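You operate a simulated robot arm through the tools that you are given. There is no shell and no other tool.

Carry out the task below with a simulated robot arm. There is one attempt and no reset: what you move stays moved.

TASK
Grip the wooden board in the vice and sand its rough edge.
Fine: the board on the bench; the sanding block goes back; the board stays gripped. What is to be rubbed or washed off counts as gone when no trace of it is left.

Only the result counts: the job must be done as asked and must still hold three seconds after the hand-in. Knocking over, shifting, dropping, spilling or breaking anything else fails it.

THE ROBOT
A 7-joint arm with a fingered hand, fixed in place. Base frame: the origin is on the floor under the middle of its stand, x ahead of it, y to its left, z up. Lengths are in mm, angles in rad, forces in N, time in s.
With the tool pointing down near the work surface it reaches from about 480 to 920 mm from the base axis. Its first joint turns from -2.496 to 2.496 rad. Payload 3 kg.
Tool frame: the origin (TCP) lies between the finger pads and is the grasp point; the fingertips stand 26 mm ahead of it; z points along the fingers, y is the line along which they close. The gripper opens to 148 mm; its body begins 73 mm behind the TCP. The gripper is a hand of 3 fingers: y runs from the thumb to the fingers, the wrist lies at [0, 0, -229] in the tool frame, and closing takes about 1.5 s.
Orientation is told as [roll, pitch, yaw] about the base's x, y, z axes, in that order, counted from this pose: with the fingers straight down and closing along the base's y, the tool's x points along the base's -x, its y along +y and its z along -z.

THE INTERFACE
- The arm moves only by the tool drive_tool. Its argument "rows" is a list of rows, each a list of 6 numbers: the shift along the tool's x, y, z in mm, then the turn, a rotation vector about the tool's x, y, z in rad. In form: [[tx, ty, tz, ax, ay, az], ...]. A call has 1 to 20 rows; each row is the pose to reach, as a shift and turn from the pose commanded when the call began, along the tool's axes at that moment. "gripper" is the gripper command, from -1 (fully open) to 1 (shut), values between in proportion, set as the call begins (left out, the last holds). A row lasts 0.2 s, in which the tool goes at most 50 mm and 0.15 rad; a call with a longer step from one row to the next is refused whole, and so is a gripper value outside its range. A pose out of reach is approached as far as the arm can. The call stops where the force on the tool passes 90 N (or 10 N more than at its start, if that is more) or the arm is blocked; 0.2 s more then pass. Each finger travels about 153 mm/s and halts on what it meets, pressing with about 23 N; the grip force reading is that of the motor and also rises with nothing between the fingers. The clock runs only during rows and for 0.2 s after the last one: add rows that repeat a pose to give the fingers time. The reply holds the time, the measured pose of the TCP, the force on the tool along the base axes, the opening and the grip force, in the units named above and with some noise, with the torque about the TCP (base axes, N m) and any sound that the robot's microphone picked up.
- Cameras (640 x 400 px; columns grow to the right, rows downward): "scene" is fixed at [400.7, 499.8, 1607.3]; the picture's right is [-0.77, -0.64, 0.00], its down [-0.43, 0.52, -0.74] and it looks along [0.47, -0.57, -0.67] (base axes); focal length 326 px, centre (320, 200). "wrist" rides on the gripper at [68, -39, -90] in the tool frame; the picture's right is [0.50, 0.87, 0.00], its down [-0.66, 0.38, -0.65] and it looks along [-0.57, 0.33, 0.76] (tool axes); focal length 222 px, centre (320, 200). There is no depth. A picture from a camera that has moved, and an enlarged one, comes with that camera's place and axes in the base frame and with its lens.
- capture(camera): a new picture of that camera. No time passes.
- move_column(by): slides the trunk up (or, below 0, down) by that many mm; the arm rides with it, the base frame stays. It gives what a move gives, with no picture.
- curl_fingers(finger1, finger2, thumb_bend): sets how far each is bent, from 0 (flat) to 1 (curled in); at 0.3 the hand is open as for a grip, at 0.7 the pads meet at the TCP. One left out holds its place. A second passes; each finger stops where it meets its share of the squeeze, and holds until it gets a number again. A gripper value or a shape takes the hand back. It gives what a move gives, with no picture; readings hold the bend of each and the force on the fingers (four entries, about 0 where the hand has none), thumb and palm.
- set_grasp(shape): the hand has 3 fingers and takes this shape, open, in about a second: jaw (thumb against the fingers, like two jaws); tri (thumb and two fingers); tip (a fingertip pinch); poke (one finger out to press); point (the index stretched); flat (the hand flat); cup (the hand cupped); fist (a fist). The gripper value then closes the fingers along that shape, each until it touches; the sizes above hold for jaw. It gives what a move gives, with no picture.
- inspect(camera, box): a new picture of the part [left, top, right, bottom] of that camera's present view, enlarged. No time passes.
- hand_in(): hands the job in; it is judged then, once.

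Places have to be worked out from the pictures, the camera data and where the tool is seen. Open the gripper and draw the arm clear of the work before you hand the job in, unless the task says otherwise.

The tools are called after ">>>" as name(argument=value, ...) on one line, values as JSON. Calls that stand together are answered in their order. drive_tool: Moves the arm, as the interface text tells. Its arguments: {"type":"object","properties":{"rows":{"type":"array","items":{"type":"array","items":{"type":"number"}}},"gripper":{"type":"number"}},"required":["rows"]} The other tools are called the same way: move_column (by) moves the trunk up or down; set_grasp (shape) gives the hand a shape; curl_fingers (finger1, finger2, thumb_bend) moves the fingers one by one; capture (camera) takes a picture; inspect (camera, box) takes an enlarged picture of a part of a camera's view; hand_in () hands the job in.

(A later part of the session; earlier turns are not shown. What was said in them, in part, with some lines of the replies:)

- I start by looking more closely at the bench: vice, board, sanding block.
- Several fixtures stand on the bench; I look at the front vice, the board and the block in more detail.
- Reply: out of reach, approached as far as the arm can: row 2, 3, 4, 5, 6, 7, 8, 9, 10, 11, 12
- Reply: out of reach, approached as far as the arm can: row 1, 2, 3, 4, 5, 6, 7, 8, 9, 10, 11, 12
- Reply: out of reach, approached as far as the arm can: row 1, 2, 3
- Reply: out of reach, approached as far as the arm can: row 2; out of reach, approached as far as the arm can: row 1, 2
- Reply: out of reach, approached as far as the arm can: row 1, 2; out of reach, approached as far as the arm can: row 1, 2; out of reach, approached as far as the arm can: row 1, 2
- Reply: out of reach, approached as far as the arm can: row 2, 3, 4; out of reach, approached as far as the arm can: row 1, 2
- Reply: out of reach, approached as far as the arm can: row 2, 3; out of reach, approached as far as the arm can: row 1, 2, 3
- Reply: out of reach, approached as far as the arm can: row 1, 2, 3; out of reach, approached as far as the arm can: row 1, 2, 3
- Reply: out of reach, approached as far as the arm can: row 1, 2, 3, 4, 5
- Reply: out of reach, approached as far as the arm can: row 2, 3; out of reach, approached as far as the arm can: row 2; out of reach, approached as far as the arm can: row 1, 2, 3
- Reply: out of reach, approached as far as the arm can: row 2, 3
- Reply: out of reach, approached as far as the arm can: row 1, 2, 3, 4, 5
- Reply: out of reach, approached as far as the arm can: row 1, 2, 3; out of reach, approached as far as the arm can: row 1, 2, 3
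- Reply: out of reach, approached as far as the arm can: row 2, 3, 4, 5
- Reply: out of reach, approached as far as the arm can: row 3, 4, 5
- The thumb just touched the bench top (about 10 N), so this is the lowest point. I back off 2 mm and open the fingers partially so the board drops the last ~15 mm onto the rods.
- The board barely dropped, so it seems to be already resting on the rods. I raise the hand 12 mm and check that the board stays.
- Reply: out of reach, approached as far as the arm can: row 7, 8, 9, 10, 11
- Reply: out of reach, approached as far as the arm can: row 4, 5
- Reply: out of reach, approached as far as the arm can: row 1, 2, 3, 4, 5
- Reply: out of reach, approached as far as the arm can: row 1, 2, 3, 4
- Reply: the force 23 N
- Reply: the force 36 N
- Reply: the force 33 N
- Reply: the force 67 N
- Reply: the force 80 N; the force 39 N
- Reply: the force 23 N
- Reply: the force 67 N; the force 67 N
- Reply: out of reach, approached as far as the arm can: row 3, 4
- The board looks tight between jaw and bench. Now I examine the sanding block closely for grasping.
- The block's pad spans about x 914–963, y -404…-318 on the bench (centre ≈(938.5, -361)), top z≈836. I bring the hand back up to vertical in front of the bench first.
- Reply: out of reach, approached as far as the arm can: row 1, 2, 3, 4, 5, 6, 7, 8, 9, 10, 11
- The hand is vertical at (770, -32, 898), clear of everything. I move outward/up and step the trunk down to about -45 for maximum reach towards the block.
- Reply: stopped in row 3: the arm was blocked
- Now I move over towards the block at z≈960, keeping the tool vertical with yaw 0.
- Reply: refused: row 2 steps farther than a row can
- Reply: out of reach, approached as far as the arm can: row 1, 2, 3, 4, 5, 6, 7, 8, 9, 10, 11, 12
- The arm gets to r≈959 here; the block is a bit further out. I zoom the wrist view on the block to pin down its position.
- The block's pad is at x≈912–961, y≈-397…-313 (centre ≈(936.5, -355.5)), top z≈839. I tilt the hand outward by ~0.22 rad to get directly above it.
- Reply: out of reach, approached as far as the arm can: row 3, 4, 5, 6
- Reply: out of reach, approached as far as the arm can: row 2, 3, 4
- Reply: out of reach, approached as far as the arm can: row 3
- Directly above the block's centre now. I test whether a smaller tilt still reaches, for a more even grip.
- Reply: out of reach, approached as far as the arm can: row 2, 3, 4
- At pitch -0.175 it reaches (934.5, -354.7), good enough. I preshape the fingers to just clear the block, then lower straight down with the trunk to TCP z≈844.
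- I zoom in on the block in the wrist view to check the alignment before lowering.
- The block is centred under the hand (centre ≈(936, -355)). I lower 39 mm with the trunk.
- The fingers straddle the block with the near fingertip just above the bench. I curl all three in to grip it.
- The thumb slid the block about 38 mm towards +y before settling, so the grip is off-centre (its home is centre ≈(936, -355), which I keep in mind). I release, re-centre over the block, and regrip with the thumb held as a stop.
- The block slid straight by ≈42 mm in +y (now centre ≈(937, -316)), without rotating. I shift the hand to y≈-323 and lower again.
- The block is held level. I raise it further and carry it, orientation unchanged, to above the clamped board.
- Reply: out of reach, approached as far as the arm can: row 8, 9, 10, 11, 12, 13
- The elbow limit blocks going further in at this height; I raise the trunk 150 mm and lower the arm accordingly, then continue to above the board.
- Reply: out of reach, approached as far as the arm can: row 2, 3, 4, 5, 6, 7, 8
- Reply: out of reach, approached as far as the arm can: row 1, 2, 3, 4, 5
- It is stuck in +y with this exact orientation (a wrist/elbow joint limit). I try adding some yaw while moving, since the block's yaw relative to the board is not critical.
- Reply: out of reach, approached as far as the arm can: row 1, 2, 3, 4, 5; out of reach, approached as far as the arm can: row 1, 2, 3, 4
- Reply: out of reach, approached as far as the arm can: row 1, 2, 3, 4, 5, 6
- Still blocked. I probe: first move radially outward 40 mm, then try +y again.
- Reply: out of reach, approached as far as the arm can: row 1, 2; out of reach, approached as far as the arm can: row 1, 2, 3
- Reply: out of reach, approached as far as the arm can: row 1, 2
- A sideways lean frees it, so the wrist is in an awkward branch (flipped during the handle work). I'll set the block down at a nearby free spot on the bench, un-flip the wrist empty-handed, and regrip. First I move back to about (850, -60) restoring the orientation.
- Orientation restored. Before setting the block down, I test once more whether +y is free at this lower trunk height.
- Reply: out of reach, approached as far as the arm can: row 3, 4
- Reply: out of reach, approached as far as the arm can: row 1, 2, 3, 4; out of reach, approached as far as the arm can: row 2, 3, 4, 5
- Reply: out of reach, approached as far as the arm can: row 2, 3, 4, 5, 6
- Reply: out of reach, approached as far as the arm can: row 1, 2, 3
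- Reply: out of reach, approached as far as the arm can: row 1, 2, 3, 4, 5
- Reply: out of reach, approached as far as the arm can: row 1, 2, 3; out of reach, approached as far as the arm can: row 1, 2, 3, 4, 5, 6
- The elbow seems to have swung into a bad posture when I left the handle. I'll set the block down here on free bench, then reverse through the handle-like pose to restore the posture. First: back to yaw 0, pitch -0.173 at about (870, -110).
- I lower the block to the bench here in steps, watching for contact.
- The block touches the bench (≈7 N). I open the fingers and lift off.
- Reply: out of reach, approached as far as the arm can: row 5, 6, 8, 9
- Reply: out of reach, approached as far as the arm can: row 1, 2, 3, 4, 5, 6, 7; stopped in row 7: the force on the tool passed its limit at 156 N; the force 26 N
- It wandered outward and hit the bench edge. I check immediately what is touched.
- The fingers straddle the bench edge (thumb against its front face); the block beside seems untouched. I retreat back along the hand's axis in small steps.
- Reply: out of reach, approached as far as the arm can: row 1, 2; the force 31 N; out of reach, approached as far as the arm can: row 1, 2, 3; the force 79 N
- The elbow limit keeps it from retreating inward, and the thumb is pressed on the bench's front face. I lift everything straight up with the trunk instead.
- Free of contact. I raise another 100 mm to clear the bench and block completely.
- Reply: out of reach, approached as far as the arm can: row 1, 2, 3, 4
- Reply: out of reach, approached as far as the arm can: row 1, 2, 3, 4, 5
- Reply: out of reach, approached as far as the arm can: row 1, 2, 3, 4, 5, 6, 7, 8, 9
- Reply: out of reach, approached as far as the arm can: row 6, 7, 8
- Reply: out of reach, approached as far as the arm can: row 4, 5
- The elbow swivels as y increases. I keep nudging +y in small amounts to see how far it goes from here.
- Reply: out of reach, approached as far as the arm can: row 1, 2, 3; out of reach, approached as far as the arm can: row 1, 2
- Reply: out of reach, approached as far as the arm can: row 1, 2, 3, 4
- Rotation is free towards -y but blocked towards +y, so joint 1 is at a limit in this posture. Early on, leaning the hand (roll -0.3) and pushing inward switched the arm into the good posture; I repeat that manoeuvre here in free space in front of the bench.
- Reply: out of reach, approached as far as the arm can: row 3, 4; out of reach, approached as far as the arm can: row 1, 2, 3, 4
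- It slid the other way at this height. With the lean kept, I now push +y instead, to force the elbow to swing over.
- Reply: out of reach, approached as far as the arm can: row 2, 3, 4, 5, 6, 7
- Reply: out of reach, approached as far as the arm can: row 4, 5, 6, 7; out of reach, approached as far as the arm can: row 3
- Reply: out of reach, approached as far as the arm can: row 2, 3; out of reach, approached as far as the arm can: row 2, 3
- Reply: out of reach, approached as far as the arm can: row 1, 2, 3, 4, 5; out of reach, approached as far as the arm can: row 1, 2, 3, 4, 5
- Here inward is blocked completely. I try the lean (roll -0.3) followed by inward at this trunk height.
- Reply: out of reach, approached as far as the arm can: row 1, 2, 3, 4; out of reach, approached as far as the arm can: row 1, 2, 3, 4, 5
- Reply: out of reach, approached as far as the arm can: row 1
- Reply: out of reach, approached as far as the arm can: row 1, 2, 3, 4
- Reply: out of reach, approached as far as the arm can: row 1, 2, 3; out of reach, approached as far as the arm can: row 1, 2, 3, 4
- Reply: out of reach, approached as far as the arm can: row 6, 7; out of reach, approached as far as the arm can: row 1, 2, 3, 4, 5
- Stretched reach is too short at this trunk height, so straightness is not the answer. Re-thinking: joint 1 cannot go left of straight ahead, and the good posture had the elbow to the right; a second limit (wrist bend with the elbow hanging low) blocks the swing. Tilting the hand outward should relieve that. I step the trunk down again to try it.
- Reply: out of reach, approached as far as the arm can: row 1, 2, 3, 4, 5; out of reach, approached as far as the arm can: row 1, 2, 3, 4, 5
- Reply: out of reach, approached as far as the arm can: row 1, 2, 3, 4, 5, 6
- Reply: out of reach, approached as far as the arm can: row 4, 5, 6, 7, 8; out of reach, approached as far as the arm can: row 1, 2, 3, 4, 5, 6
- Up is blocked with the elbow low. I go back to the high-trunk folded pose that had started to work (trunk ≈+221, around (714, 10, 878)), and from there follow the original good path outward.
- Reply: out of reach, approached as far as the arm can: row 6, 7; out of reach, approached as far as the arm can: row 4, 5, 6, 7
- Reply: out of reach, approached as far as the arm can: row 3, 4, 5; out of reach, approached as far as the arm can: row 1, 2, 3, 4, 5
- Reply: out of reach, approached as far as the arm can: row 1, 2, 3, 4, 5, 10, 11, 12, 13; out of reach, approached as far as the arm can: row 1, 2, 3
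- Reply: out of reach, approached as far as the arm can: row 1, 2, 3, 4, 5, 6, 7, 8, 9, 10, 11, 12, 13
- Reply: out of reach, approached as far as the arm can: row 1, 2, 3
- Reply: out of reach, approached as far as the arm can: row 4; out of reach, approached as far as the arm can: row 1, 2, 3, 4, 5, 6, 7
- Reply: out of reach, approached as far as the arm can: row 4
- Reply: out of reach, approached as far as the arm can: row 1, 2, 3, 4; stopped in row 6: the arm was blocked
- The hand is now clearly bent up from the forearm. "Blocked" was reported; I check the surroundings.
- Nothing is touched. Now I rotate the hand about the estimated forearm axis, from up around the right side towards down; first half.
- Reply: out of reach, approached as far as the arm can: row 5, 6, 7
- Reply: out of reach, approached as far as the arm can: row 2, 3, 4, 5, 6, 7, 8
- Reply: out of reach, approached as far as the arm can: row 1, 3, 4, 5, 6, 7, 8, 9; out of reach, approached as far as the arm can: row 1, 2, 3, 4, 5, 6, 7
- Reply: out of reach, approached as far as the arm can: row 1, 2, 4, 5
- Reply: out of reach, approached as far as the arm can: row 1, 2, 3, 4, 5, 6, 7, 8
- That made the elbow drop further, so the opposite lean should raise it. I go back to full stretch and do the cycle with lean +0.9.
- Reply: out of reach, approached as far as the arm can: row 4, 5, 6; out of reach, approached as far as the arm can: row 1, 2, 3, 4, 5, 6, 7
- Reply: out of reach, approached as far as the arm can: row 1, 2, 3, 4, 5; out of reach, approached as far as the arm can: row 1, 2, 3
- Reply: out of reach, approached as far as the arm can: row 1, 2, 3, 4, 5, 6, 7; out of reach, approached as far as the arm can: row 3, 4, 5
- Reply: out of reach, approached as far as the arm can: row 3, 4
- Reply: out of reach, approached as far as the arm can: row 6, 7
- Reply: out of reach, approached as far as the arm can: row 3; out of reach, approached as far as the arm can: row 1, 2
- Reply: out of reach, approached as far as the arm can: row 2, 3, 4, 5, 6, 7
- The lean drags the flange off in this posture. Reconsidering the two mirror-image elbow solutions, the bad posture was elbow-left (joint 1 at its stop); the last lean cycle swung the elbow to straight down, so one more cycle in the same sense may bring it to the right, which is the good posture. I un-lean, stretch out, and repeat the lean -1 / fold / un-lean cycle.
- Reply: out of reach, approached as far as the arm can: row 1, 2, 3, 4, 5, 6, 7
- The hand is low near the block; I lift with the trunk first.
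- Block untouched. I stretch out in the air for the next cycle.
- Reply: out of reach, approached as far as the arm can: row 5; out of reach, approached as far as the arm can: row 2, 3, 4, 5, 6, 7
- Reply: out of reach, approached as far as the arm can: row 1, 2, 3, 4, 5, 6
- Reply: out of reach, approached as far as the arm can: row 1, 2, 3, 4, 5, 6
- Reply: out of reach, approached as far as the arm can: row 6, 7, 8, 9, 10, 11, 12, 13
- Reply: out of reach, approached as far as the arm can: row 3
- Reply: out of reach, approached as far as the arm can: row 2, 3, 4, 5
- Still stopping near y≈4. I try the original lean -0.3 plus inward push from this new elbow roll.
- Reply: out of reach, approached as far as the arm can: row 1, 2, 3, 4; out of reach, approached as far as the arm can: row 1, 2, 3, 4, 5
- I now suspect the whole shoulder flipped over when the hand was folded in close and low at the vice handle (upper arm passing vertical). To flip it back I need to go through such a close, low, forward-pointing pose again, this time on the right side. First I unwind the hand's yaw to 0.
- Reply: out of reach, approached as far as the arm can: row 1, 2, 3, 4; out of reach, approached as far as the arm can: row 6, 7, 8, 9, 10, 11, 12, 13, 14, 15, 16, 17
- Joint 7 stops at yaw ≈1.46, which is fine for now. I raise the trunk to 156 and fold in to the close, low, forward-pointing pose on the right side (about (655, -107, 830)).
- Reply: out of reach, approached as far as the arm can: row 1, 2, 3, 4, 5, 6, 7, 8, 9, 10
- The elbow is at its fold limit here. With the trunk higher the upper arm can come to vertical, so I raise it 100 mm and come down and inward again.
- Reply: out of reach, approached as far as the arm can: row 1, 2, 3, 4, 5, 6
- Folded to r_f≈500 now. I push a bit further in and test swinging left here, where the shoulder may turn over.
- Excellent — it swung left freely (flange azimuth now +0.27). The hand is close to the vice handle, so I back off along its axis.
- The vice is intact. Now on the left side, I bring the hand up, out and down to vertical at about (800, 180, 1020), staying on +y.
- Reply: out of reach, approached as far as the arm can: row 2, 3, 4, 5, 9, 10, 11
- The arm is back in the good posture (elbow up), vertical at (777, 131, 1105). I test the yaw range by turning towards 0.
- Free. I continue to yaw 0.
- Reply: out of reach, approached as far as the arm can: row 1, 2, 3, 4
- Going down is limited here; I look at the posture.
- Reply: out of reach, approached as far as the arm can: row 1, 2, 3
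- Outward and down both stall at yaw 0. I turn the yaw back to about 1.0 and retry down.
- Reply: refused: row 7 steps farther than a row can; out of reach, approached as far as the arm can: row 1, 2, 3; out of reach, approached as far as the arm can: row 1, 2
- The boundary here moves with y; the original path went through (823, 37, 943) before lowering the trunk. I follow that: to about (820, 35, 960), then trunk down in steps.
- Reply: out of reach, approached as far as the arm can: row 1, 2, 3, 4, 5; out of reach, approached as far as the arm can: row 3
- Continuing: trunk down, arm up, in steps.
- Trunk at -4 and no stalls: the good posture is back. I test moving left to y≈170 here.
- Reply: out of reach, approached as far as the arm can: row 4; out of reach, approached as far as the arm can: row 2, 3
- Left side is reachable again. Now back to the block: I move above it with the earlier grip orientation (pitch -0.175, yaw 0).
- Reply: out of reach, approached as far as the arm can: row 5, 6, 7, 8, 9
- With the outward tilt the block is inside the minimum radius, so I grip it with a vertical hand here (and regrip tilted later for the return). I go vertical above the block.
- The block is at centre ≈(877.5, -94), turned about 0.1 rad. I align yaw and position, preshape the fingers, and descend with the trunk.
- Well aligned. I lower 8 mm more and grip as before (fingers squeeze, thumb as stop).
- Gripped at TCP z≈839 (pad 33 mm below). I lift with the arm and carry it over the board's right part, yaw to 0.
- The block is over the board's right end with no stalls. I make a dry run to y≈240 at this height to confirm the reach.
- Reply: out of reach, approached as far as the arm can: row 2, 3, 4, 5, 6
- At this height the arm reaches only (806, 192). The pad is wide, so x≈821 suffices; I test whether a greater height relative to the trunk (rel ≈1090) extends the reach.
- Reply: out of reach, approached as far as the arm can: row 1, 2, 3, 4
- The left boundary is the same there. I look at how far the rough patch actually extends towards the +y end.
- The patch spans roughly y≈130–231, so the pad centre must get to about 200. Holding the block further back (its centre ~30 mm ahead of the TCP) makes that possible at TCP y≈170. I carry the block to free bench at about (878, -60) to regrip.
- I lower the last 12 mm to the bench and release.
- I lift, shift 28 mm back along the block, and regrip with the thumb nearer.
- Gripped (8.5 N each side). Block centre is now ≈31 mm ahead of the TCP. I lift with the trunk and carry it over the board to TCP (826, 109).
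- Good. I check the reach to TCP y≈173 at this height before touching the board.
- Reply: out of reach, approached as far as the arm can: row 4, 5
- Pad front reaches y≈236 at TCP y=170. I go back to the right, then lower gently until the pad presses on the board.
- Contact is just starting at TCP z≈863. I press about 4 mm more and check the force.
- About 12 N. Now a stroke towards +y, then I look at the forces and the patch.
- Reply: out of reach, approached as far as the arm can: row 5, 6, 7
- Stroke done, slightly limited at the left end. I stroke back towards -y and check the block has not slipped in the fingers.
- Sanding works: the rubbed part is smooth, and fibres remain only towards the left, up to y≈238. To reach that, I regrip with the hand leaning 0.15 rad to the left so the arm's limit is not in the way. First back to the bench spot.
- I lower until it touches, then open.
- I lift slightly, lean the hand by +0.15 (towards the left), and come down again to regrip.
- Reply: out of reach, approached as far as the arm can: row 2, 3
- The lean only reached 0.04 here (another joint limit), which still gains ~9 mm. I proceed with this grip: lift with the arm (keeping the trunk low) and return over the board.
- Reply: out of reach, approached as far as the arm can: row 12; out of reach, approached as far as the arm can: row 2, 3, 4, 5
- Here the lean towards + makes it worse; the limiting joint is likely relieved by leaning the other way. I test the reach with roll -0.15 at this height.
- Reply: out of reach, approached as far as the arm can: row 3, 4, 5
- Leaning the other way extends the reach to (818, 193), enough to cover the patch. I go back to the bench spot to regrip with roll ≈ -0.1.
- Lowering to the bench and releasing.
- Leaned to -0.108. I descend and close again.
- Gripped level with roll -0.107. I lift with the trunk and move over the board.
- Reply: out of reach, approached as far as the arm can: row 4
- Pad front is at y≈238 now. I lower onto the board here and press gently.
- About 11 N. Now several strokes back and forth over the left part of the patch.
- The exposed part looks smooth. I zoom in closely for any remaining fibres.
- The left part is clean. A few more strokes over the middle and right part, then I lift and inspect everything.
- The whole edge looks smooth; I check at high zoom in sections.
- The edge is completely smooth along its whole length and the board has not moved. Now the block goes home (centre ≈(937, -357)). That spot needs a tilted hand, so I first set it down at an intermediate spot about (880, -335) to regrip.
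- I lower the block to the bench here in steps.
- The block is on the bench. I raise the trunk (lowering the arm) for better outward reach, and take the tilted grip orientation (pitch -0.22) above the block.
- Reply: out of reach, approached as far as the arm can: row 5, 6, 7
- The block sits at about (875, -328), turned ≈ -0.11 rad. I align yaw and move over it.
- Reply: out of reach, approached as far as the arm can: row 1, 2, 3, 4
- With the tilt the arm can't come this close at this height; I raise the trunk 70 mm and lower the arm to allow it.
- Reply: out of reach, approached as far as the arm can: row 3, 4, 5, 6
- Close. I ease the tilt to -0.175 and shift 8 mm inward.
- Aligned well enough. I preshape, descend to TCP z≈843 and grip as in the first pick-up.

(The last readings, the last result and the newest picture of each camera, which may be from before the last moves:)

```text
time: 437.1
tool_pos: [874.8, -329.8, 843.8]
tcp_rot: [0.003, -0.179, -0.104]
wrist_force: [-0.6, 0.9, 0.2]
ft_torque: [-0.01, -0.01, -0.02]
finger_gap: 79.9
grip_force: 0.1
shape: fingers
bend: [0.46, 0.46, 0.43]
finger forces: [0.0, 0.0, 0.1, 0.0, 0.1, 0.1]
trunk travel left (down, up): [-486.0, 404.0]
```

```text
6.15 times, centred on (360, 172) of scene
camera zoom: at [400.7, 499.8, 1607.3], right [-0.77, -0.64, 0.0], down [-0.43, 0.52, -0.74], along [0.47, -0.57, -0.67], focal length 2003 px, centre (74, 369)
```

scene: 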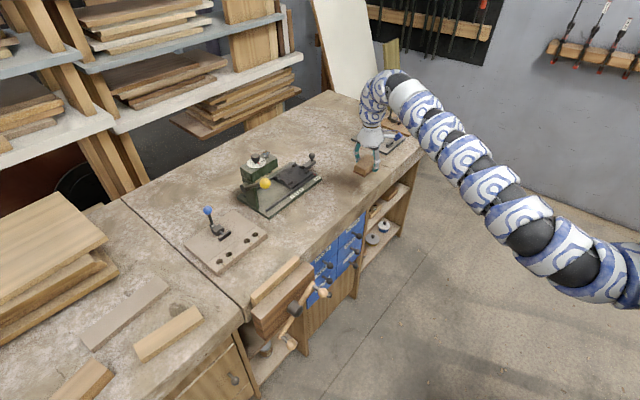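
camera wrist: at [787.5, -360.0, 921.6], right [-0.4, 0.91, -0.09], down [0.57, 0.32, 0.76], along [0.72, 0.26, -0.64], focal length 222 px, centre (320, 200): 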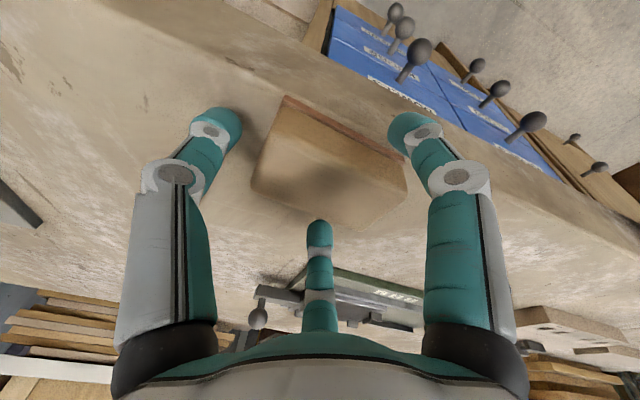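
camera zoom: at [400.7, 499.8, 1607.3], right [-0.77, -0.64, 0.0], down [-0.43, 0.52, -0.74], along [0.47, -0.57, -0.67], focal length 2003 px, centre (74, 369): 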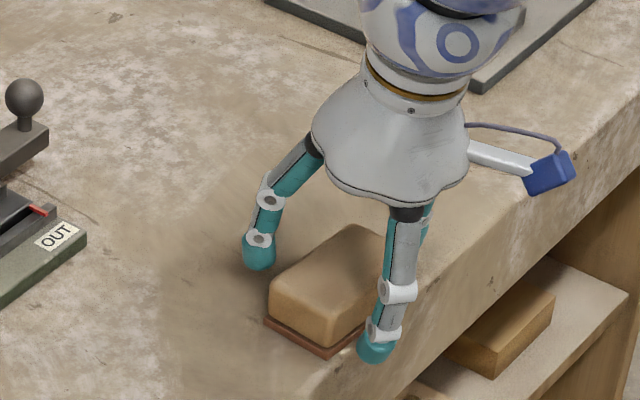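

The fingers straddle the block. I close.

>>> curl_fingers(finger1=0.85, finger2=0.85, thumb_bend=0.52)

>>> move_column(by=45)

>>> capture(camera="wrist")

>>> inspect(camera="scene", box=[320, 130, 400, 195])

```text
time: 438.1
tool_pos: [874.1, -329.5, 843.9]
tcp_rot: [0.003, -0.177, -0.105]
wrist_force: [0.7, 1.1, 1.3]
ft_torque: [-0.1, 0.06, -0.02]
finger_gap: 52.8
grip_force: 9.4
shape: fingers
bend: [0.55, 0.56, 0.5]
finger forces: [7.6, 7.9, 0.0, 0.0, 3.6, 0.0]
trunk travel left (down, up): [-486.0, 404.0]
```

```text
time: 439.0
tool_pos: [874.5, -329.4, 888.4]
tcp_rot: [0.003, -0.178, -0.105]
wrist_force: [-0.6, -0.4, -1.1]
ft_torque: [-0.01, 0.01, 0.0]
finger_gap: 53.0
grip_force: 9.8
shape: fingers
bend: [0.55, 0.56, 0.5]
finger forces: [7.6, 7.8, 0.0, 0.0, 3.6, 0.1]
trunk travel left (down, up): [-531.0, 359.0]
```

```text
taken
camera wrist: at [787.7, -360.2, 966.2], right [-0.4, 0.91, -0.09], down [0.57, 0.32, 0.76], along [0.72, 0.26, -0.64], focal length 222 px, centre (320, 200)
```

wrist: 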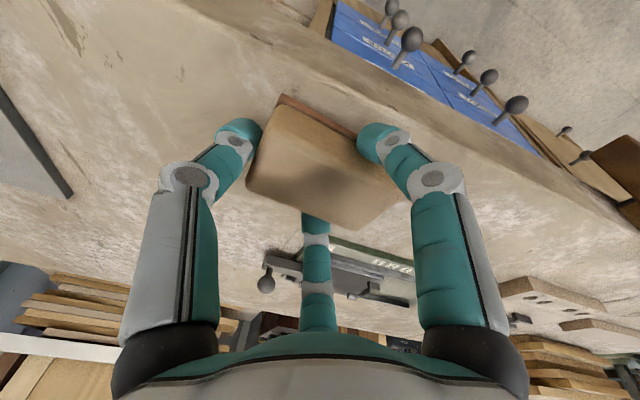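

```text
6.15 times, centred on (360, 162) of scene
camera zoom: at [400.7, 499.8, 1607.3], right [-0.77, -0.64, 0.0], down [-0.43, 0.52, -0.74], along [0.47, -0.57, -0.67], focal length 2003 px, centre (74, 431)
```

zoom: 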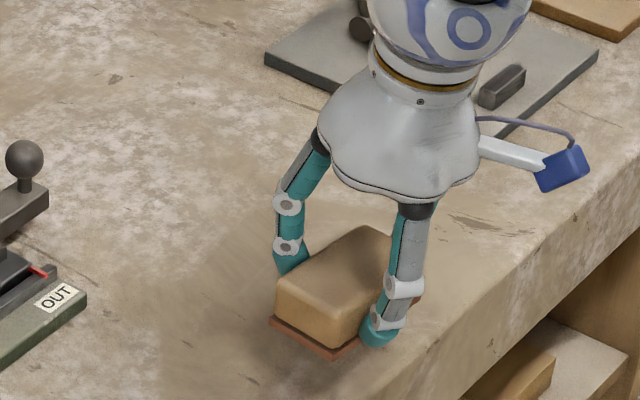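

Held level. The block needs about +0.08 rad yaw and a move of (+60, -25) mm to its home. I carry it there at this height.

>>> drive_tool(rows=[[-10, -3, 1.8, 0, 0, -0.015], [-20, -6, 3.6, 0, 0, -0.03], [-31, -9.5, 5.5, 0, 0, -0.045], [-41, -13, 7.3, 0, 0, -0.06], [-51, -16, 9.2, 0, 0, -0.07], [-61.2, -19.1, 11, 0, 0, -0.08], [-61.2, -19.1, 11, 0, 0, -0.08]])

>>> inspect(camera="scene", box=[320, 130, 400, 195])

>>> capture(camera="wrist")

```text
time: 440.6
tool_pos: [901.4, -355.6, 885.3]
tcp_rot: [-0.012, -0.178, -0.029]
wrist_force: [0.5, 0.3, -1.1]
ft_torque: [0.0, -0.02, -0.03]
finger_gap: 52.5
grip_force: 9.6
shape: fingers
bend: [0.55, 0.56, 0.5]
finger forces: [7.6, 7.7, 0.0, 0.0, 3.6, 0.0]
out of reach, approached as far as the arm can: row 4, 5, 6, 7
trunk travel left (down, up): [-531.0, 359.0]
```

```text
6.15 times, centred on (360, 162) of scene
camera zoom: at [400.7, 499.8, 1607.3], right [-0.77, -0.64, 0.0], down [-0.43, 0.52, -0.74], along [0.47, -0.57, -0.67], focal length 2003 px, centre (74, 431)
```

zoom: 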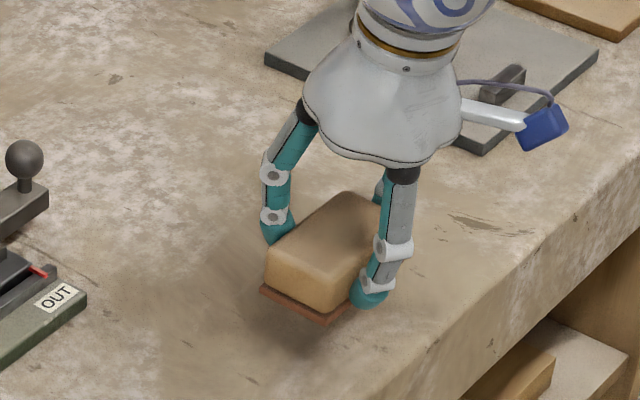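

```text
taken
camera wrist: at [817.8, -391.3, 963.7], right [-0.46, 0.88, -0.1], down [0.54, 0.37, 0.76], along [0.7, 0.3, -0.65], focal length 222 px, centre (320, 200)
```

wrist: 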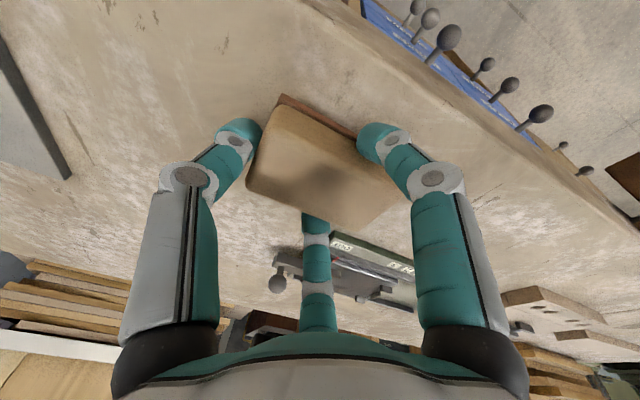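

At this trunk height the arm tops out at (901, -356). I raise the arm and lower the trunk for reach, then tilt a bit more (-0.25) and go outward.

>>> drive_tool(rows=[[-4, 0, -25, 0, 0, 0], [-8, 0, -50, 0, 0, 0], [-12, 0, -78, 0, 0, 0]])

>>> move_column(by=-80)

>>> drive_tool(rows=[[-8, 0, 0, 0, -0.02, 0], [-16, 0, 1, 0, -0.04, 0], [-24, 0, 2, 0, -0.06, 0], [-32, 0, 3, 0, -0.08, 0], [-32, 0, 3, 0, -0.08, 0]])

>>> inspect(camera="scene", box=[320, 130, 400, 195])

```text
time: 441.4
tool_pos: [898.1, -355.9, 967.7]
tcp_rot: [-0.01, -0.179, -0.025]
wrist_force: [-0.3, -0.5, -1.2]
ft_torque: [0.0, 0.02, -0.04]
finger_gap: 52.6
grip_force: 9.9
shape: fingers
bend: [0.56, 0.56, 0.5]
finger forces: [7.6, 7.8, 0.0, 0.1, 3.3, 0.0]
trunk travel left (down, up): [-531.0, 359.0]
```

```text
time: 442.5
tool_pos: [899.1, -355.0, 887.4]
tcp_rot: [-0.01, -0.177, -0.022]
wrist_force: [-0.2, 0.2, -1.3]
ft_torque: [-0.03, 0.03, 0.0]
finger_gap: 52.5
grip_force: 9.7
shape: fingers
bend: [0.56, 0.56, 0.5]
finger forces: [7.6, 7.9, 0.0, 0.1, 3.4, 0.0]
trunk travel left (down, up): [-451.0, 439.0]
```

```text
time: 443.7
tool_pos: [921.5, -348.4, 887.7]
tcp_rot: [-0.036, -0.251, -0.023]
wrist_force: [0.0, 0.1, -0.3]
ft_torque: [0.0, 0.0, 0.01]
finger_gap: 52.8
grip_force: 9.4
shape: fingers
bend: [0.56, 0.56, 0.5]
finger forces: [7.7, 7.7, 0.0, 0.0, 3.2, 0.0]
out of reach, approached as far as the arm can: row 2, 3, 4, 5
trunk travel left (down, up): [-451.0, 439.0]
```

```text
6.15 times, centred on (360, 162) of scene
camera zoom: at [400.7, 499.8, 1607.3], right [-0.77, -0.64, 0.0], down [-0.43, 0.52, -0.74], along [0.47, -0.57, -0.67], focal length 2003 px, centre (74, 431)
```

zoom: 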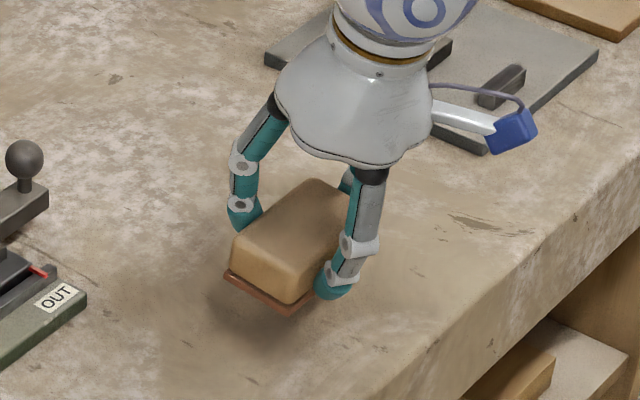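

Still ~12 mm short; a bit more tilt (-0.31) gets there — the block will just settle flat from a slight tilt on release.

>>> drive_tool(rows=[[-3, -2, 0, 0.01, -0.02, 0], [-6, -4, 1, 0.02, -0.04, 0], [-9, -6.5, 2, 0.03, -0.065, 0], [-9, -6.5, 2, 0.03, -0.065, 0]])

>>> inspect(camera="scene", box=[335, 155, 375, 187])

```text
time: 444.7
tool_pos: [929.5, -352.8, 884.7]
tcp_rot: [-0.06, -0.314, -0.022]
wrist_force: [-0.4, -0.9, -0.9]
ft_torque: [0.0, -0.01, 0.02]
finger_gap: 52.4
grip_force: 9.2
shape: fingers
bend: [0.56, 0.56, 0.5]
finger forces: [7.6, 7.7, 0.0, 0.0, 3.0, 0.0]
out of reach, approached as far as the arm can: row 1, 2, 3, 4
trunk travel left (down, up): [-451.0, 439.0]
```

```text
12.50 times, centred on (355, 171) of scene
camera zoom: at [400.7, 499.8, 1607.3], right [-0.77, -0.64, 0.0], down [-0.43, 0.52, -0.74], along [0.47, -0.57, -0.67], focal length 4068 px, centre (-118, 562)
```

zoom: 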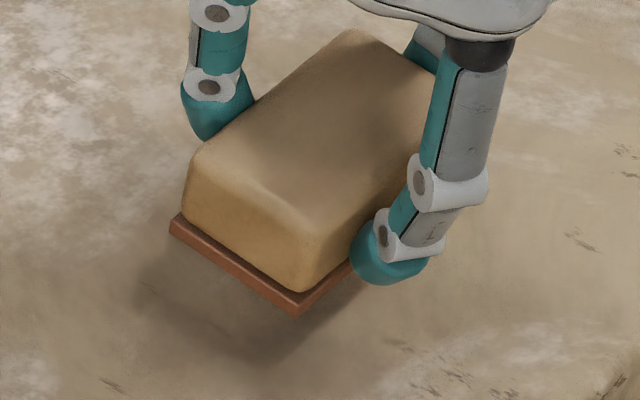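

By the same image measure the block is within ~5 mm of home but turned by about -0.06. I correct yaw and nudge.

>>> drive_tool(rows=[[-2, -2.5, 0, 0.01, -0.01, -0.03], [-4, -5, 0.5, 0.02, -0.025, -0.06], [-4, -5, 0.5, 0.02, -0.025, -0.06]])

>>> inspect(camera="scene", box=[335, 155, 375, 187])

```text
time: 445.5
tool_pos: [933.0, -354.9, 887.6]
tcp_rot: [-0.094, -0.34, 0.043]
wrist_force: [0.0, 0.2, -1.6]
ft_torque: [0.04, 0.0, 0.01]
finger_gap: 52.5
grip_force: 9.4
shape: fingers
bend: [0.56, 0.56, 0.5]
finger forces: [7.6, 7.6, 0.0, 0.0, 3.1, 0.0]
out of reach, approached as far as the arm can: row 1
trunk travel left (down, up): [-451.0, 439.0]
```

```text
12.50 times, centred on (355, 171) of scene
camera zoom: at [400.7, 499.8, 1607.3], right [-0.77, -0.64, 0.0], down [-0.43, 0.52, -0.74], along [0.47, -0.57, -0.67], focal length 4068 px, centre (-118, 562)
```

zoom: 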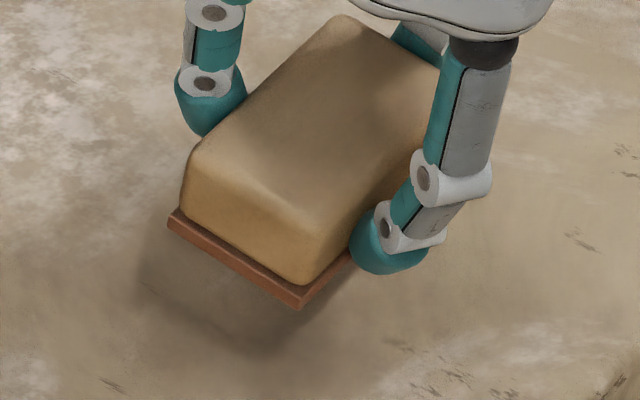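

I level the roll (it drifted to -0.09) with small compensating shifts.

>>> drive_tool(rows=[[1, -1.5, 0, -0.045, 0, -0.01], [2, -3, 0, -0.09, 0, -0.02], [2, -3, 0, -0.09, 0, -0.02]])

>>> inspect(camera="scene", box=[335, 155, 375, 187])

```text
time: 446.3
tool_pos: [933.4, -355.8, 886.5]
tcp_rot: [-0.095, -0.339, 0.043]
wrist_force: [-0.4, 0.5, -0.7]
ft_torque: [0.02, 0.03, 0.01]
finger_gap: 52.6
grip_force: 8.8
shape: fingers
bend: [0.56, 0.56, 0.5]
finger forces: [7.6, 7.8, 0.0, 0.0, 3.1, 0.0]
out of reach, approached as far as the arm can: row 1, 2, 3
trunk travel left (down, up): [-451.0, 439.0]
```

```text
12.50 times, centred on (355, 171) of scene
camera zoom: at [400.7, 499.8, 1607.3], right [-0.77, -0.64, 0.0], down [-0.43, 0.52, -0.74], along [0.47, -0.57, -0.67], focal length 4068 px, centre (-118, 562)
```

zoom: 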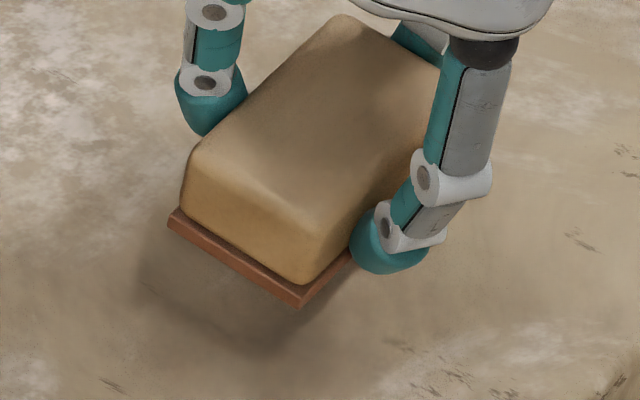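

The lean is limited at this height. I try with the trunk back up (arm lower), where the roll limit was milder.

>>> move_column(by=90)

>>> drive_tool(rows=[[4, 2, 20, -0.02, 0, 0], [8, 4, 42, -0.04, 0, 0], [12, 5, 64, -0.07, 0, 0], [14, 5, 84, -0.095, 0, 0], [14, 5, 84, -0.095, 0, 0]])

>>> inspect(camera="scene", box=[335, 155, 375, 187])

```text
time: 447.6
tool_pos: [932.9, -355.9, 976.7]
tcp_rot: [-0.095, -0.338, 0.043]
wrist_force: [0.5, 0.3, -1.6]
ft_torque: [-0.01, 0.02, 0.0]
finger_gap: 52.4
grip_force: 9.3
shape: fingers
bend: [0.56, 0.56, 0.5]
finger forces: [7.6, 7.7, 0.1, 0.0, 3.1, 0.0]
trunk travel left (down, up): [-541.0, 349.0]
```

```text
time: 448.8
tool_pos: [933.2, -344.6, 906.8]
tcp_rot: [-0.068, -0.328, 0.045]
wrist_force: [0.4, 0.1, -1.1]
ft_torque: [-0.03, 0.02, 0.01]
finger_gap: 52.2
grip_force: 9.6
shape: fingers
bend: [0.56, 0.56, 0.5]
finger forces: [7.7, 7.8, 0.0, 0.0, 3.0, 0.1]
out of reach, approached as far as the arm can: row 1, 2, 3, 4, 5
trunk travel left (down, up): [-541.0, 349.0]
```

```text
12.50 times, centred on (355, 171) of scene
camera zoom: at [400.7, 499.8, 1607.3], right [-0.77, -0.64, 0.0], down [-0.43, 0.52, -0.74], along [0.47, -0.57, -0.67], focal length 4068 px, centre (-118, 562)
```

zoom: 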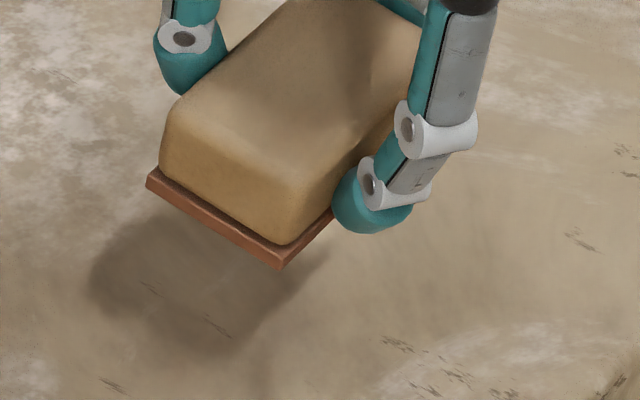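

Slightly better. I shift back in -y and check the block's corners again.

>>> drive_tool(rows=[[0, -5, 5, 0, 0, -0.01], [0, -10, 10, 0, 0, -0.02], [0, -10, 16, 0, 0, -0.02], [0, -10, 16, 0, 0, -0.02]])

>>> inspect(camera="scene", box=[335, 155, 375, 187])

```text
time: 449.8
tool_pos: [938.0, -355.0, 892.1]
tcp_rot: [-0.08, -0.326, 0.066]
wrist_force: [-0.8, 0.7, -1.5]
ft_torque: [-0.05, -0.01, -0.01]
finger_gap: 52.2
grip_force: 9.2
shape: fingers
bend: [0.56, 0.56, 0.5]
finger forces: [7.6, 7.6, 0.0, 0.1, 2.9, 0.0]
trunk travel left (down, up): [-541.0, 349.0]
```

```text
12.50 times, centred on (355, 171) of scene
camera zoom: at [400.7, 499.8, 1607.3], right [-0.77, -0.64, 0.0], down [-0.43, 0.52, -0.74], along [0.47, -0.57, -0.67], focal length 4068 px, centre (-118, 562)
```

zoom: 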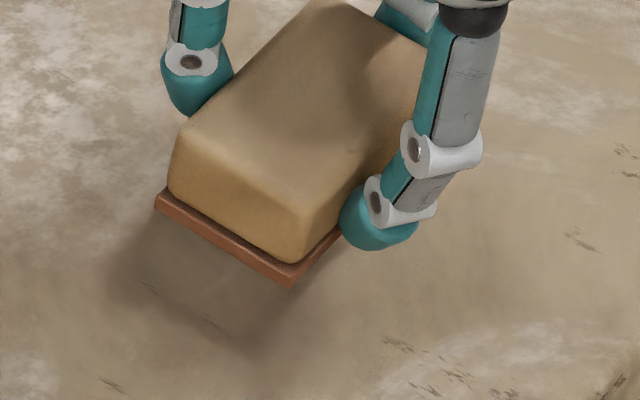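

This reaches x=938 without complaint, so I can reduce the tilt. I bring pitch back towards -0.2 and yaw to match.

>>> drive_tool(rows=[[0, 0, 0, -0.01, 0.03, 0.02], [1, 0, 0, -0.02, 0.06, 0.04], [2, 0, 0, -0.03, 0.09, 0.05], [3, 0, 0, -0.04, 0.12, 0.05], [3, 0, 0, -0.04, 0.12, 0.05]])

>>> inspect(camera="scene", box=[335, 155, 375, 187])

```text
time: 451.0
tool_pos: [906.7, -354.2, 899.1]
tcp_rot: [-0.024, -0.206, 0.007]
wrist_force: [-0.6, 0.1, 0.3]
ft_torque: [-0.05, 0.02, 0.01]
finger_gap: 52.1
grip_force: 9.2
shape: fingers
bend: [0.56, 0.56, 0.5]
finger forces: [7.6, 7.8, 0.0, 0.0, 3.1, 0.0]
out of reach, approached as far as the arm can: row 1, 2, 3, 4, 5
trunk travel left (down, up): [-541.0, 349.0]
```

```text
12.50 times, centred on (355, 171) of scene
camera zoom: at [400.7, 499.8, 1607.3], right [-0.77, -0.64, 0.0], down [-0.43, 0.52, -0.74], along [0.47, -0.57, -0.67], focal length 4068 px, centre (-118, 562)
```

zoom: 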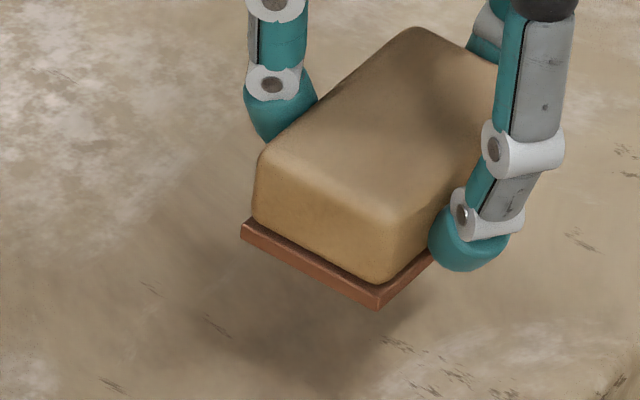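

The flange radius is the limit, so a tilt of about -0.31 is needed there; the block will flatten about its near edge. Accounting for that I aim for TCP (929, -352.5), yaw ≈ -0.03.

>>> drive_tool(rows=[[-4, 0.3, 2, 0, -0.025, 0.01], [-8, 0.6, 4, 0, -0.05, 0.02], [-13, 1, 7, 0, -0.075, 0.03], [-20.3, 1.7, 13.4, 0, -0.104, 0.037], [-20.3, 1.7, 13.4, 0, -0.104, 0.037]])

>>> inspect(camera="scene", box=[335, 155, 375, 187])

```text
time: 452.2
tool_pos: [917.3, -350.4, 889.6]
tcp_rot: [-0.032, -0.308, -0.028]
wrist_force: [0.0, 0.8, -0.7]
ft_torque: [-0.02, 0.0, -0.01]
finger_gap: 52.2
grip_force: 9.3
shape: fingers
bend: [0.56, 0.56, 0.5]
finger forces: [7.6, 7.7, 0.1, 0.0, 2.9, 0.0]
out of reach, approached as far as the arm can: row 1, 2, 3, 4, 5
trunk travel left (down, up): [-541.0, 349.0]
```

```text
12.50 times, centred on (355, 171) of scene
camera zoom: at [400.7, 499.8, 1607.3], right [-0.77, -0.64, 0.0], down [-0.43, 0.52, -0.74], along [0.47, -0.57, -0.67], focal length 4068 px, centre (-118, 562)
```

zoom: 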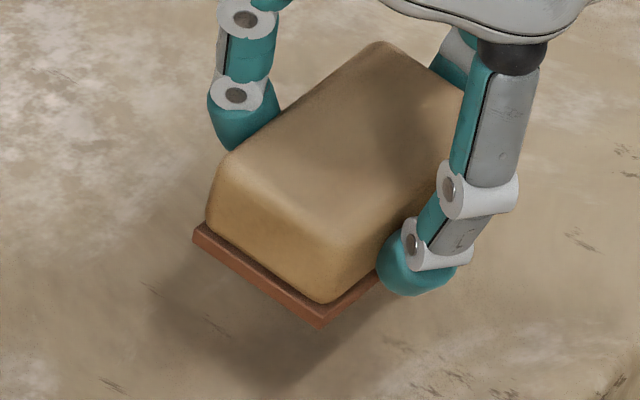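

Reach depends on the small lean; I allow roll ≈ -0.08 again and push outward 12 mm.

>>> drive_tool(rows=[[-4, -1, 0, 0.02, 0, 0], [-8, -2, 0, 0.04, -0.005, 0], [-12, -3, 2, 0.05, -0.01, 0], [-13, -3, 4, 0.055, -0.01, 0]])

>>> inspect(camera="scene", box=[335, 155, 375, 187])

```text
time: 453.2
tool_pos: [932.3, -353.3, 888.0]
tcp_rot: [-0.066, -0.322, -0.027]
wrist_force: [-0.1, 0.0, -0.7]
ft_torque: [0.02, 0.01, -0.02]
finger_gap: 52.1
grip_force: 8.5
shape: fingers
bend: [0.56, 0.56, 0.5]
finger forces: [7.6, 7.6, 0.0, 0.0, 2.7, 0.0]
trunk travel left (down, up): [-541.0, 349.0]
```

```text
12.50 times, centred on (355, 171) of scene
camera zoom: at [400.7, 499.8, 1607.3], right [-0.77, -0.64, 0.0], down [-0.43, 0.52, -0.74], along [0.47, -0.57, -0.67], focal length 4068 px, centre (-118, 562)
```

zoom: 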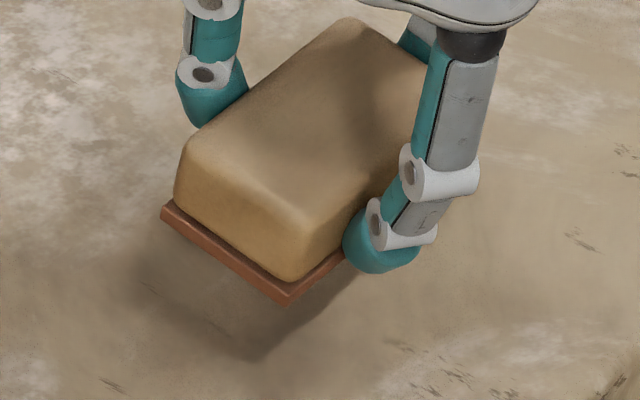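

Now within 3 mm of the aim. I shift 3 mm inward and lower with the trunk to just above contact.

>>> drive_tool(rows=[[3, 0, 1, 0, 0, 0], [3, 0, 1, 0, 0, 0]])

>>> move_column(by=-34)

>>> inspect(camera="scene", box=[335, 160, 375, 192])

```text
time: 453.8
tool_pos: [928.7, -353.3, 886.4]
tcp_rot: [-0.065, -0.321, -0.03]
wrist_force: [-0.2, 0.9, -1.1]
ft_torque: [-0.02, 0.04, -0.02]
finger_gap: 51.7
grip_force: 9.0
shape: fingers
bend: [0.56, 0.56, 0.5]
finger forces: [7.6, 7.6, 0.1, 0.0, 2.7, 0.0]
trunk travel left (down, up): [-541.0, 349.0]
```

```text
time: 454.6
tool_pos: [927.6, -353.4, 853.2]
tcp_rot: [-0.064, -0.323, -0.03]
wrist_force: [-0.1, 0.4, -2.0]
ft_torque: [-0.06, -0.03, 0.02]
finger_gap: 52.1
grip_force: 9.0
shape: fingers
bend: [0.56, 0.56, 0.5]
finger forces: [7.7, 7.6, 0.0, 0.0, 2.7, 0.1]
trunk travel left (down, up): [-507.0, 383.0]
```

```text
12.50 times, centred on (355, 176) of scene
camera zoom: at [400.7, 499.8, 1607.3], right [-0.77, -0.64, 0.0], down [-0.43, 0.52, -0.74], along [0.47, -0.57, -0.67], focal length 4068 px, centre (-118, 500)
```

zoom: 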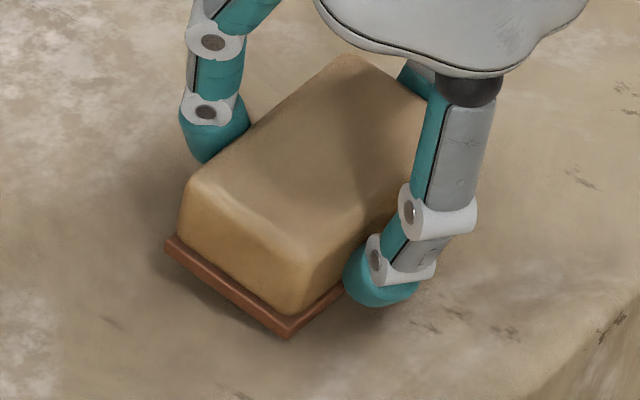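

Very close to the original outline. I lower in small steps until it rests.

>>> move_column(by=-4)

>>> move_column(by=-3)

>>> inspect(camera="scene", box=[335, 160, 375, 192])

```text
time: 455.1
tool_pos: [928.8, -353.4, 848.1]
tcp_rot: [-0.064, -0.324, -0.029]
wrist_force: [0.0, -0.6, 1.0]
ft_torque: [0.04, 0.06, -0.01]
finger_gap: 51.7
grip_force: 10.0
shape: fingers
bend: [0.56, 0.56, 0.5]
finger forces: [8.2, 8.2, 0.0, 0.1, 3.5, 0.0]
trunk travel left (down, up): [-503.0, 387.0]
```

```text
time: 455.6
tool_pos: [928.9, -353.8, 846.5]
tcp_rot: [-0.065, -0.324, -0.03]
wrist_force: [-0.2, -1.9, 5.2]
ft_torque: [0.18, 0.06, -0.01]
finger_gap: 51.2
grip_force: 11.7
shape: fingers
bend: [0.56, 0.56, 0.5]
finger forces: [9.1, 9.2, 0.0, 0.0, 4.1, 0.0]
trunk travel left (down, up): [-500.0, 390.0]
```

```text
12.50 times, centred on (355, 176) of scene
camera zoom: at [400.7, 499.8, 1607.3], right [-0.77, -0.64, 0.0], down [-0.43, 0.52, -0.74], along [0.47, -0.57, -0.67], focal length 4068 px, centre (-118, 500)
```

zoom: 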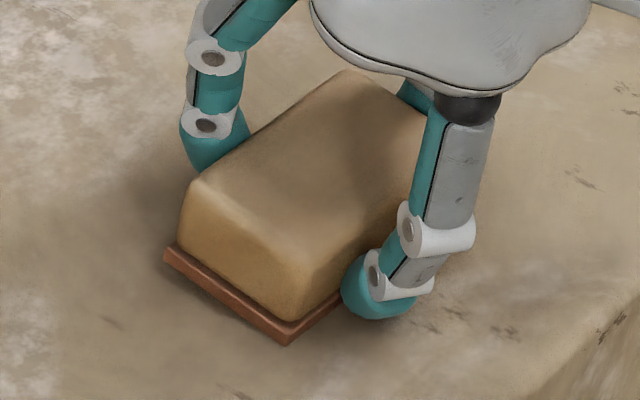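

It rests on its near corner with ~6 N. I lower 2 mm more to flatten it and open the fingers.

>>> move_column(by=-3)

>>> curl_fingers(finger1=0.46, finger2=0.46, thumb_bend=0.43)

>>> move_column(by=60)

>>> inspect(camera="scene", box=[335, 160, 375, 192])

```text
time: 456.1
tool_pos: [928.1, -354.9, 844.5]
tcp_rot: [-0.065, -0.325, -0.03]
wrist_force: [1.9, -2.0, 9.4]
ft_torque: [0.1, 0.11, 0.08]
finger_gap: 50.8
grip_force: 12.1
shape: fingers
bend: [0.56, 0.56, 0.5]
finger forces: [9.7, 10.3, 0.0, 0.1, 4.1, 0.0]
trunk travel left (down, up): [-497.0, 393.0]
```

```text
time: 457.1
tool_pos: [928.1, -353.8, 842.2]
tcp_rot: [-0.065, -0.323, -0.031]
wrist_force: [0.6, -3.2, 10.2]
ft_torque: [-0.03, 0.18, 0.02]
finger_gap: 65.5
grip_force: 5.0
shape: fingers
bend: [0.53, 0.46, 0.43]
finger forces: [10.2, 0.0, 0.1, 0.0, 0.0, 0.0]
trunk travel left (down, up): [-497.0, 393.0]
```

```text
time: 458.1
tool_pos: [928.6, -352.4, 901.9]
tcp_rot: [-0.064, -0.32, -0.03]
wrist_force: [-0.1, -0.2, 0.5]
ft_torque: [0.01, -0.01, 0.0]
finger_gap: 79.8
grip_force: 0.1
shape: fingers
bend: [0.46, 0.46, 0.43]
finger forces: [0.0, 0.0, 0.0, 0.0, 0.0, 0.0]
trunk travel left (down, up): [-557.0, 333.0]
```

```text
12.50 times, centred on (355, 176) of scene
camera zoom: at [400.7, 499.8, 1607.3], right [-0.77, -0.64, 0.0], down [-0.43, 0.52, -0.74], along [0.47, -0.57, -0.67], focal length 4068 px, centre (-118, 500)
```

zoom: 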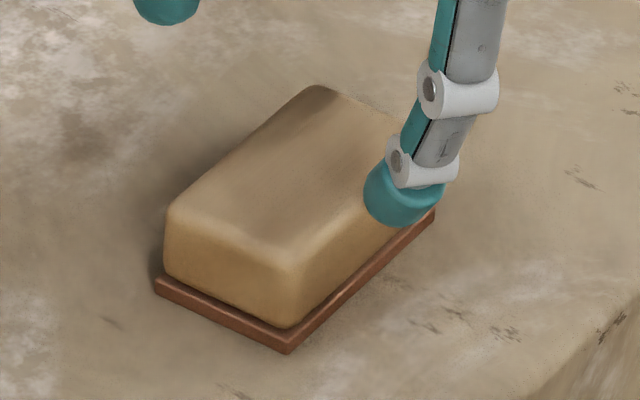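

The block is flat and within about 6 mm of its original spot with the same orientation. I check the sanded edge once more at maximum zoom, especially the left end and far side.

>>> inspect(camera="scene", box=[252, 284, 272, 304])

>>> inspect(camera="scene", box=[264, 272, 284, 292])

>>> inspect(camera="scene", box=[276, 262, 296, 282])

>>> inspect(camera="scene", box=[240, 250, 340, 345])

```text
16.00 times, centred on (262, 294) of scene
camera zoom: at [400.7, 499.8, 1607.3], right [-0.77, -0.64, 0.0], down [-0.43, 0.52, -0.74], along [0.47, -0.57, -0.67], focal length 5208 px, centre (1248, -1304)
```

zoom: 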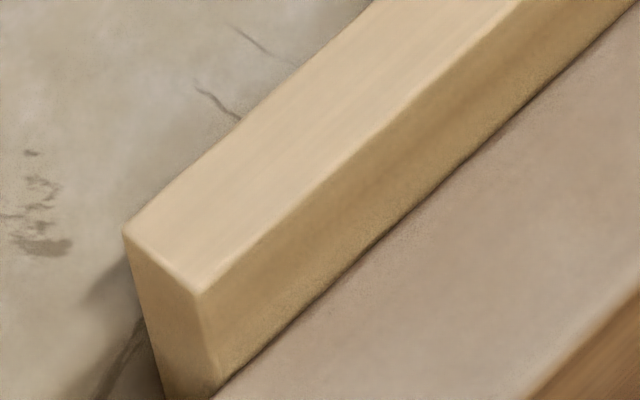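

```text
16.00 times, centred on (274, 282) of scene
camera zoom: at [400.7, 499.8, 1607.3], right [-0.77, -0.64, 0.0], down [-0.43, 0.52, -0.74], along [0.47, -0.57, -0.67], focal length 5208 px, centre (1056, -1112)
```

zoom: 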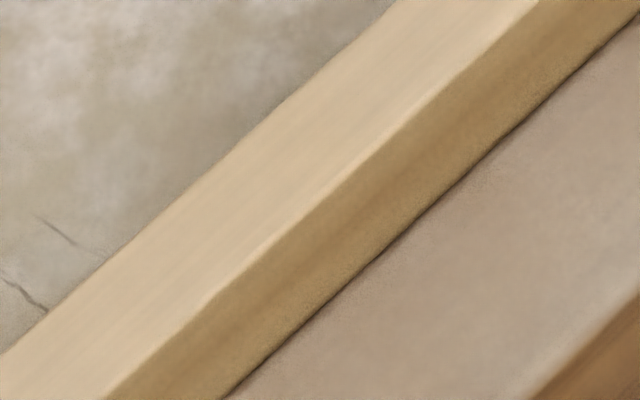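

```text
16.00 times, centred on (286, 272) of scene
camera zoom: at [400.7, 499.8, 1607.3], right [-0.77, -0.64, 0.0], down [-0.43, 0.52, -0.74], along [0.47, -0.57, -0.67], focal length 5208 px, centre (864, -952)
```

zoom: 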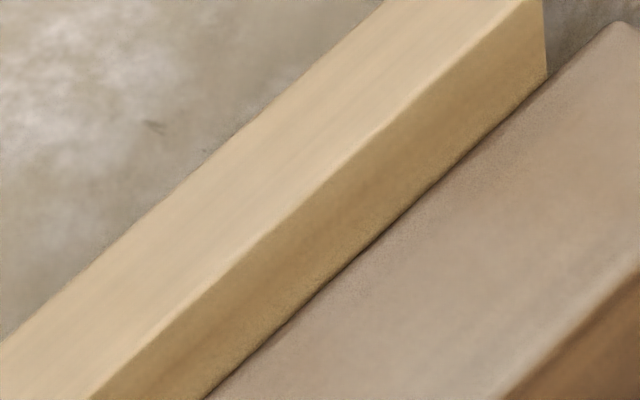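

```text
4.21 times, centred on (290, 298) of scene
camera zoom: at [400.7, 499.8, 1607.3], right [-0.77, -0.64, 0.0], down [-0.43, 0.52, -0.74], along [0.47, -0.57, -0.67], focal length 1370 px, centre (446, -210)
```

zoom: 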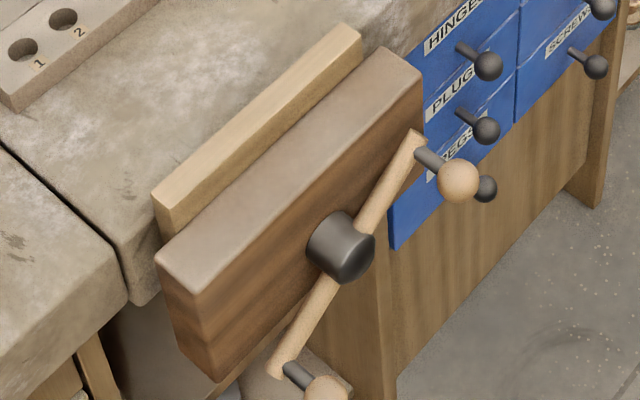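

All clean, the jaw is tight on the board and the handle unchanged. I raise the hand clear, open the gripper fully and back away.

>>> move_column(by=180)

>>> drive_tool(gripper=-1, rows=[[0, 0, -20, 0, 0, 0], [0, 0, -40, 0, 0, 0], [0, 0, -60, 0, 0, 0], [0, 0, -60, 0, 0, 0], [0, 0, -60, 0, 0, 0]])

>>> capture(camera="scene")

>>> inspect(camera="scene", box=[335, 160, 375, 192])

```text
time: 460.1
tool_pos: [928.5, -353.1, 1082.3]
tcp_rot: [-0.063, -0.322, -0.029]
wrist_force: [-0.6, -0.1, 0.9]
ft_torque: [0.0, -0.01, -0.03]
finger_gap: 79.5
grip_force: 0.0
shape: fingers
bend: [0.46, 0.46, 0.43]
finger forces: [0.0, 0.0, 0.0, 0.0, 0.0, 0.0]
trunk travel left (down, up): [-737.0, 153.0]
```

```text
time: 461.3
tool_pos: [915.9, -349.6, 1137.2]
tcp_rot: [-0.063, -0.323, -0.032]
wrist_force: [-0.3, 0.1, -0.2]
ft_torque: [-0.01, 0.04, 0.01]
finger_gap: 147.9
grip_force: 0.0
shape: jaw
bend: [0.3, 0.3, 0.3]
finger forces: [0.1, 0.1, 0.1, 0.0, 0.0, 0.0]
out of reach, approached as far as the arm can: row 3, 4, 5
trunk travel left (down, up): [-737.0, 153.0]
```

```text
taken
```

scene: 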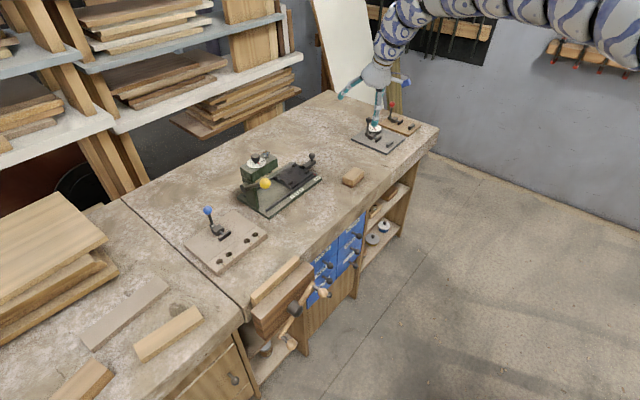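

```text
12.50 times, centred on (355, 176) of scene
camera zoom: at [400.7, 499.8, 1607.3], right [-0.77, -0.64, 0.0], down [-0.43, 0.52, -0.74], along [0.47, -0.57, -0.67], focal length 4068 px, centre (-118, 500)
```

zoom: 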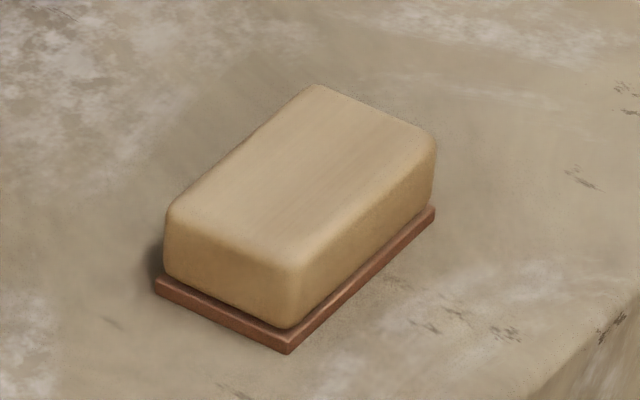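

The scene matches the start except for the board, which is clamped and smooth. The block is within about 6 mm of its place, and the arm is clear with the gripper open. I hand the job in.

>>> hand_in()

```text
The job is handed in.
```

I finished the job and handed it in. The board is clamped in the front vice, its rough edge is sanded, and the sanding block is back in its place. I have not seen the judge's result.

- **Board:** it stands in the vice with the sanded edge facing up. At the highest zoom I could see no rough fibres left along its length.
- **Vice:** the jaw is tight against the board. After I let go, the handle sprang back by roughly a tenth of a turn before the screw's friction held it. The board did not move under about 12 N of sanding pressure.
- **Sanding block:** it lies flat in its original orientation, about 6 mm off its starting point.
- **Bumps:** the hand touched the bench or a tool a few times. The worst was a 156 N press against the bench's front edge, which may have turned the block slightly. I lifted off each time. In the pictures I checked, the bench fixtures and drawers look unchanged.

The arm ended clear of the work with the gripper open.
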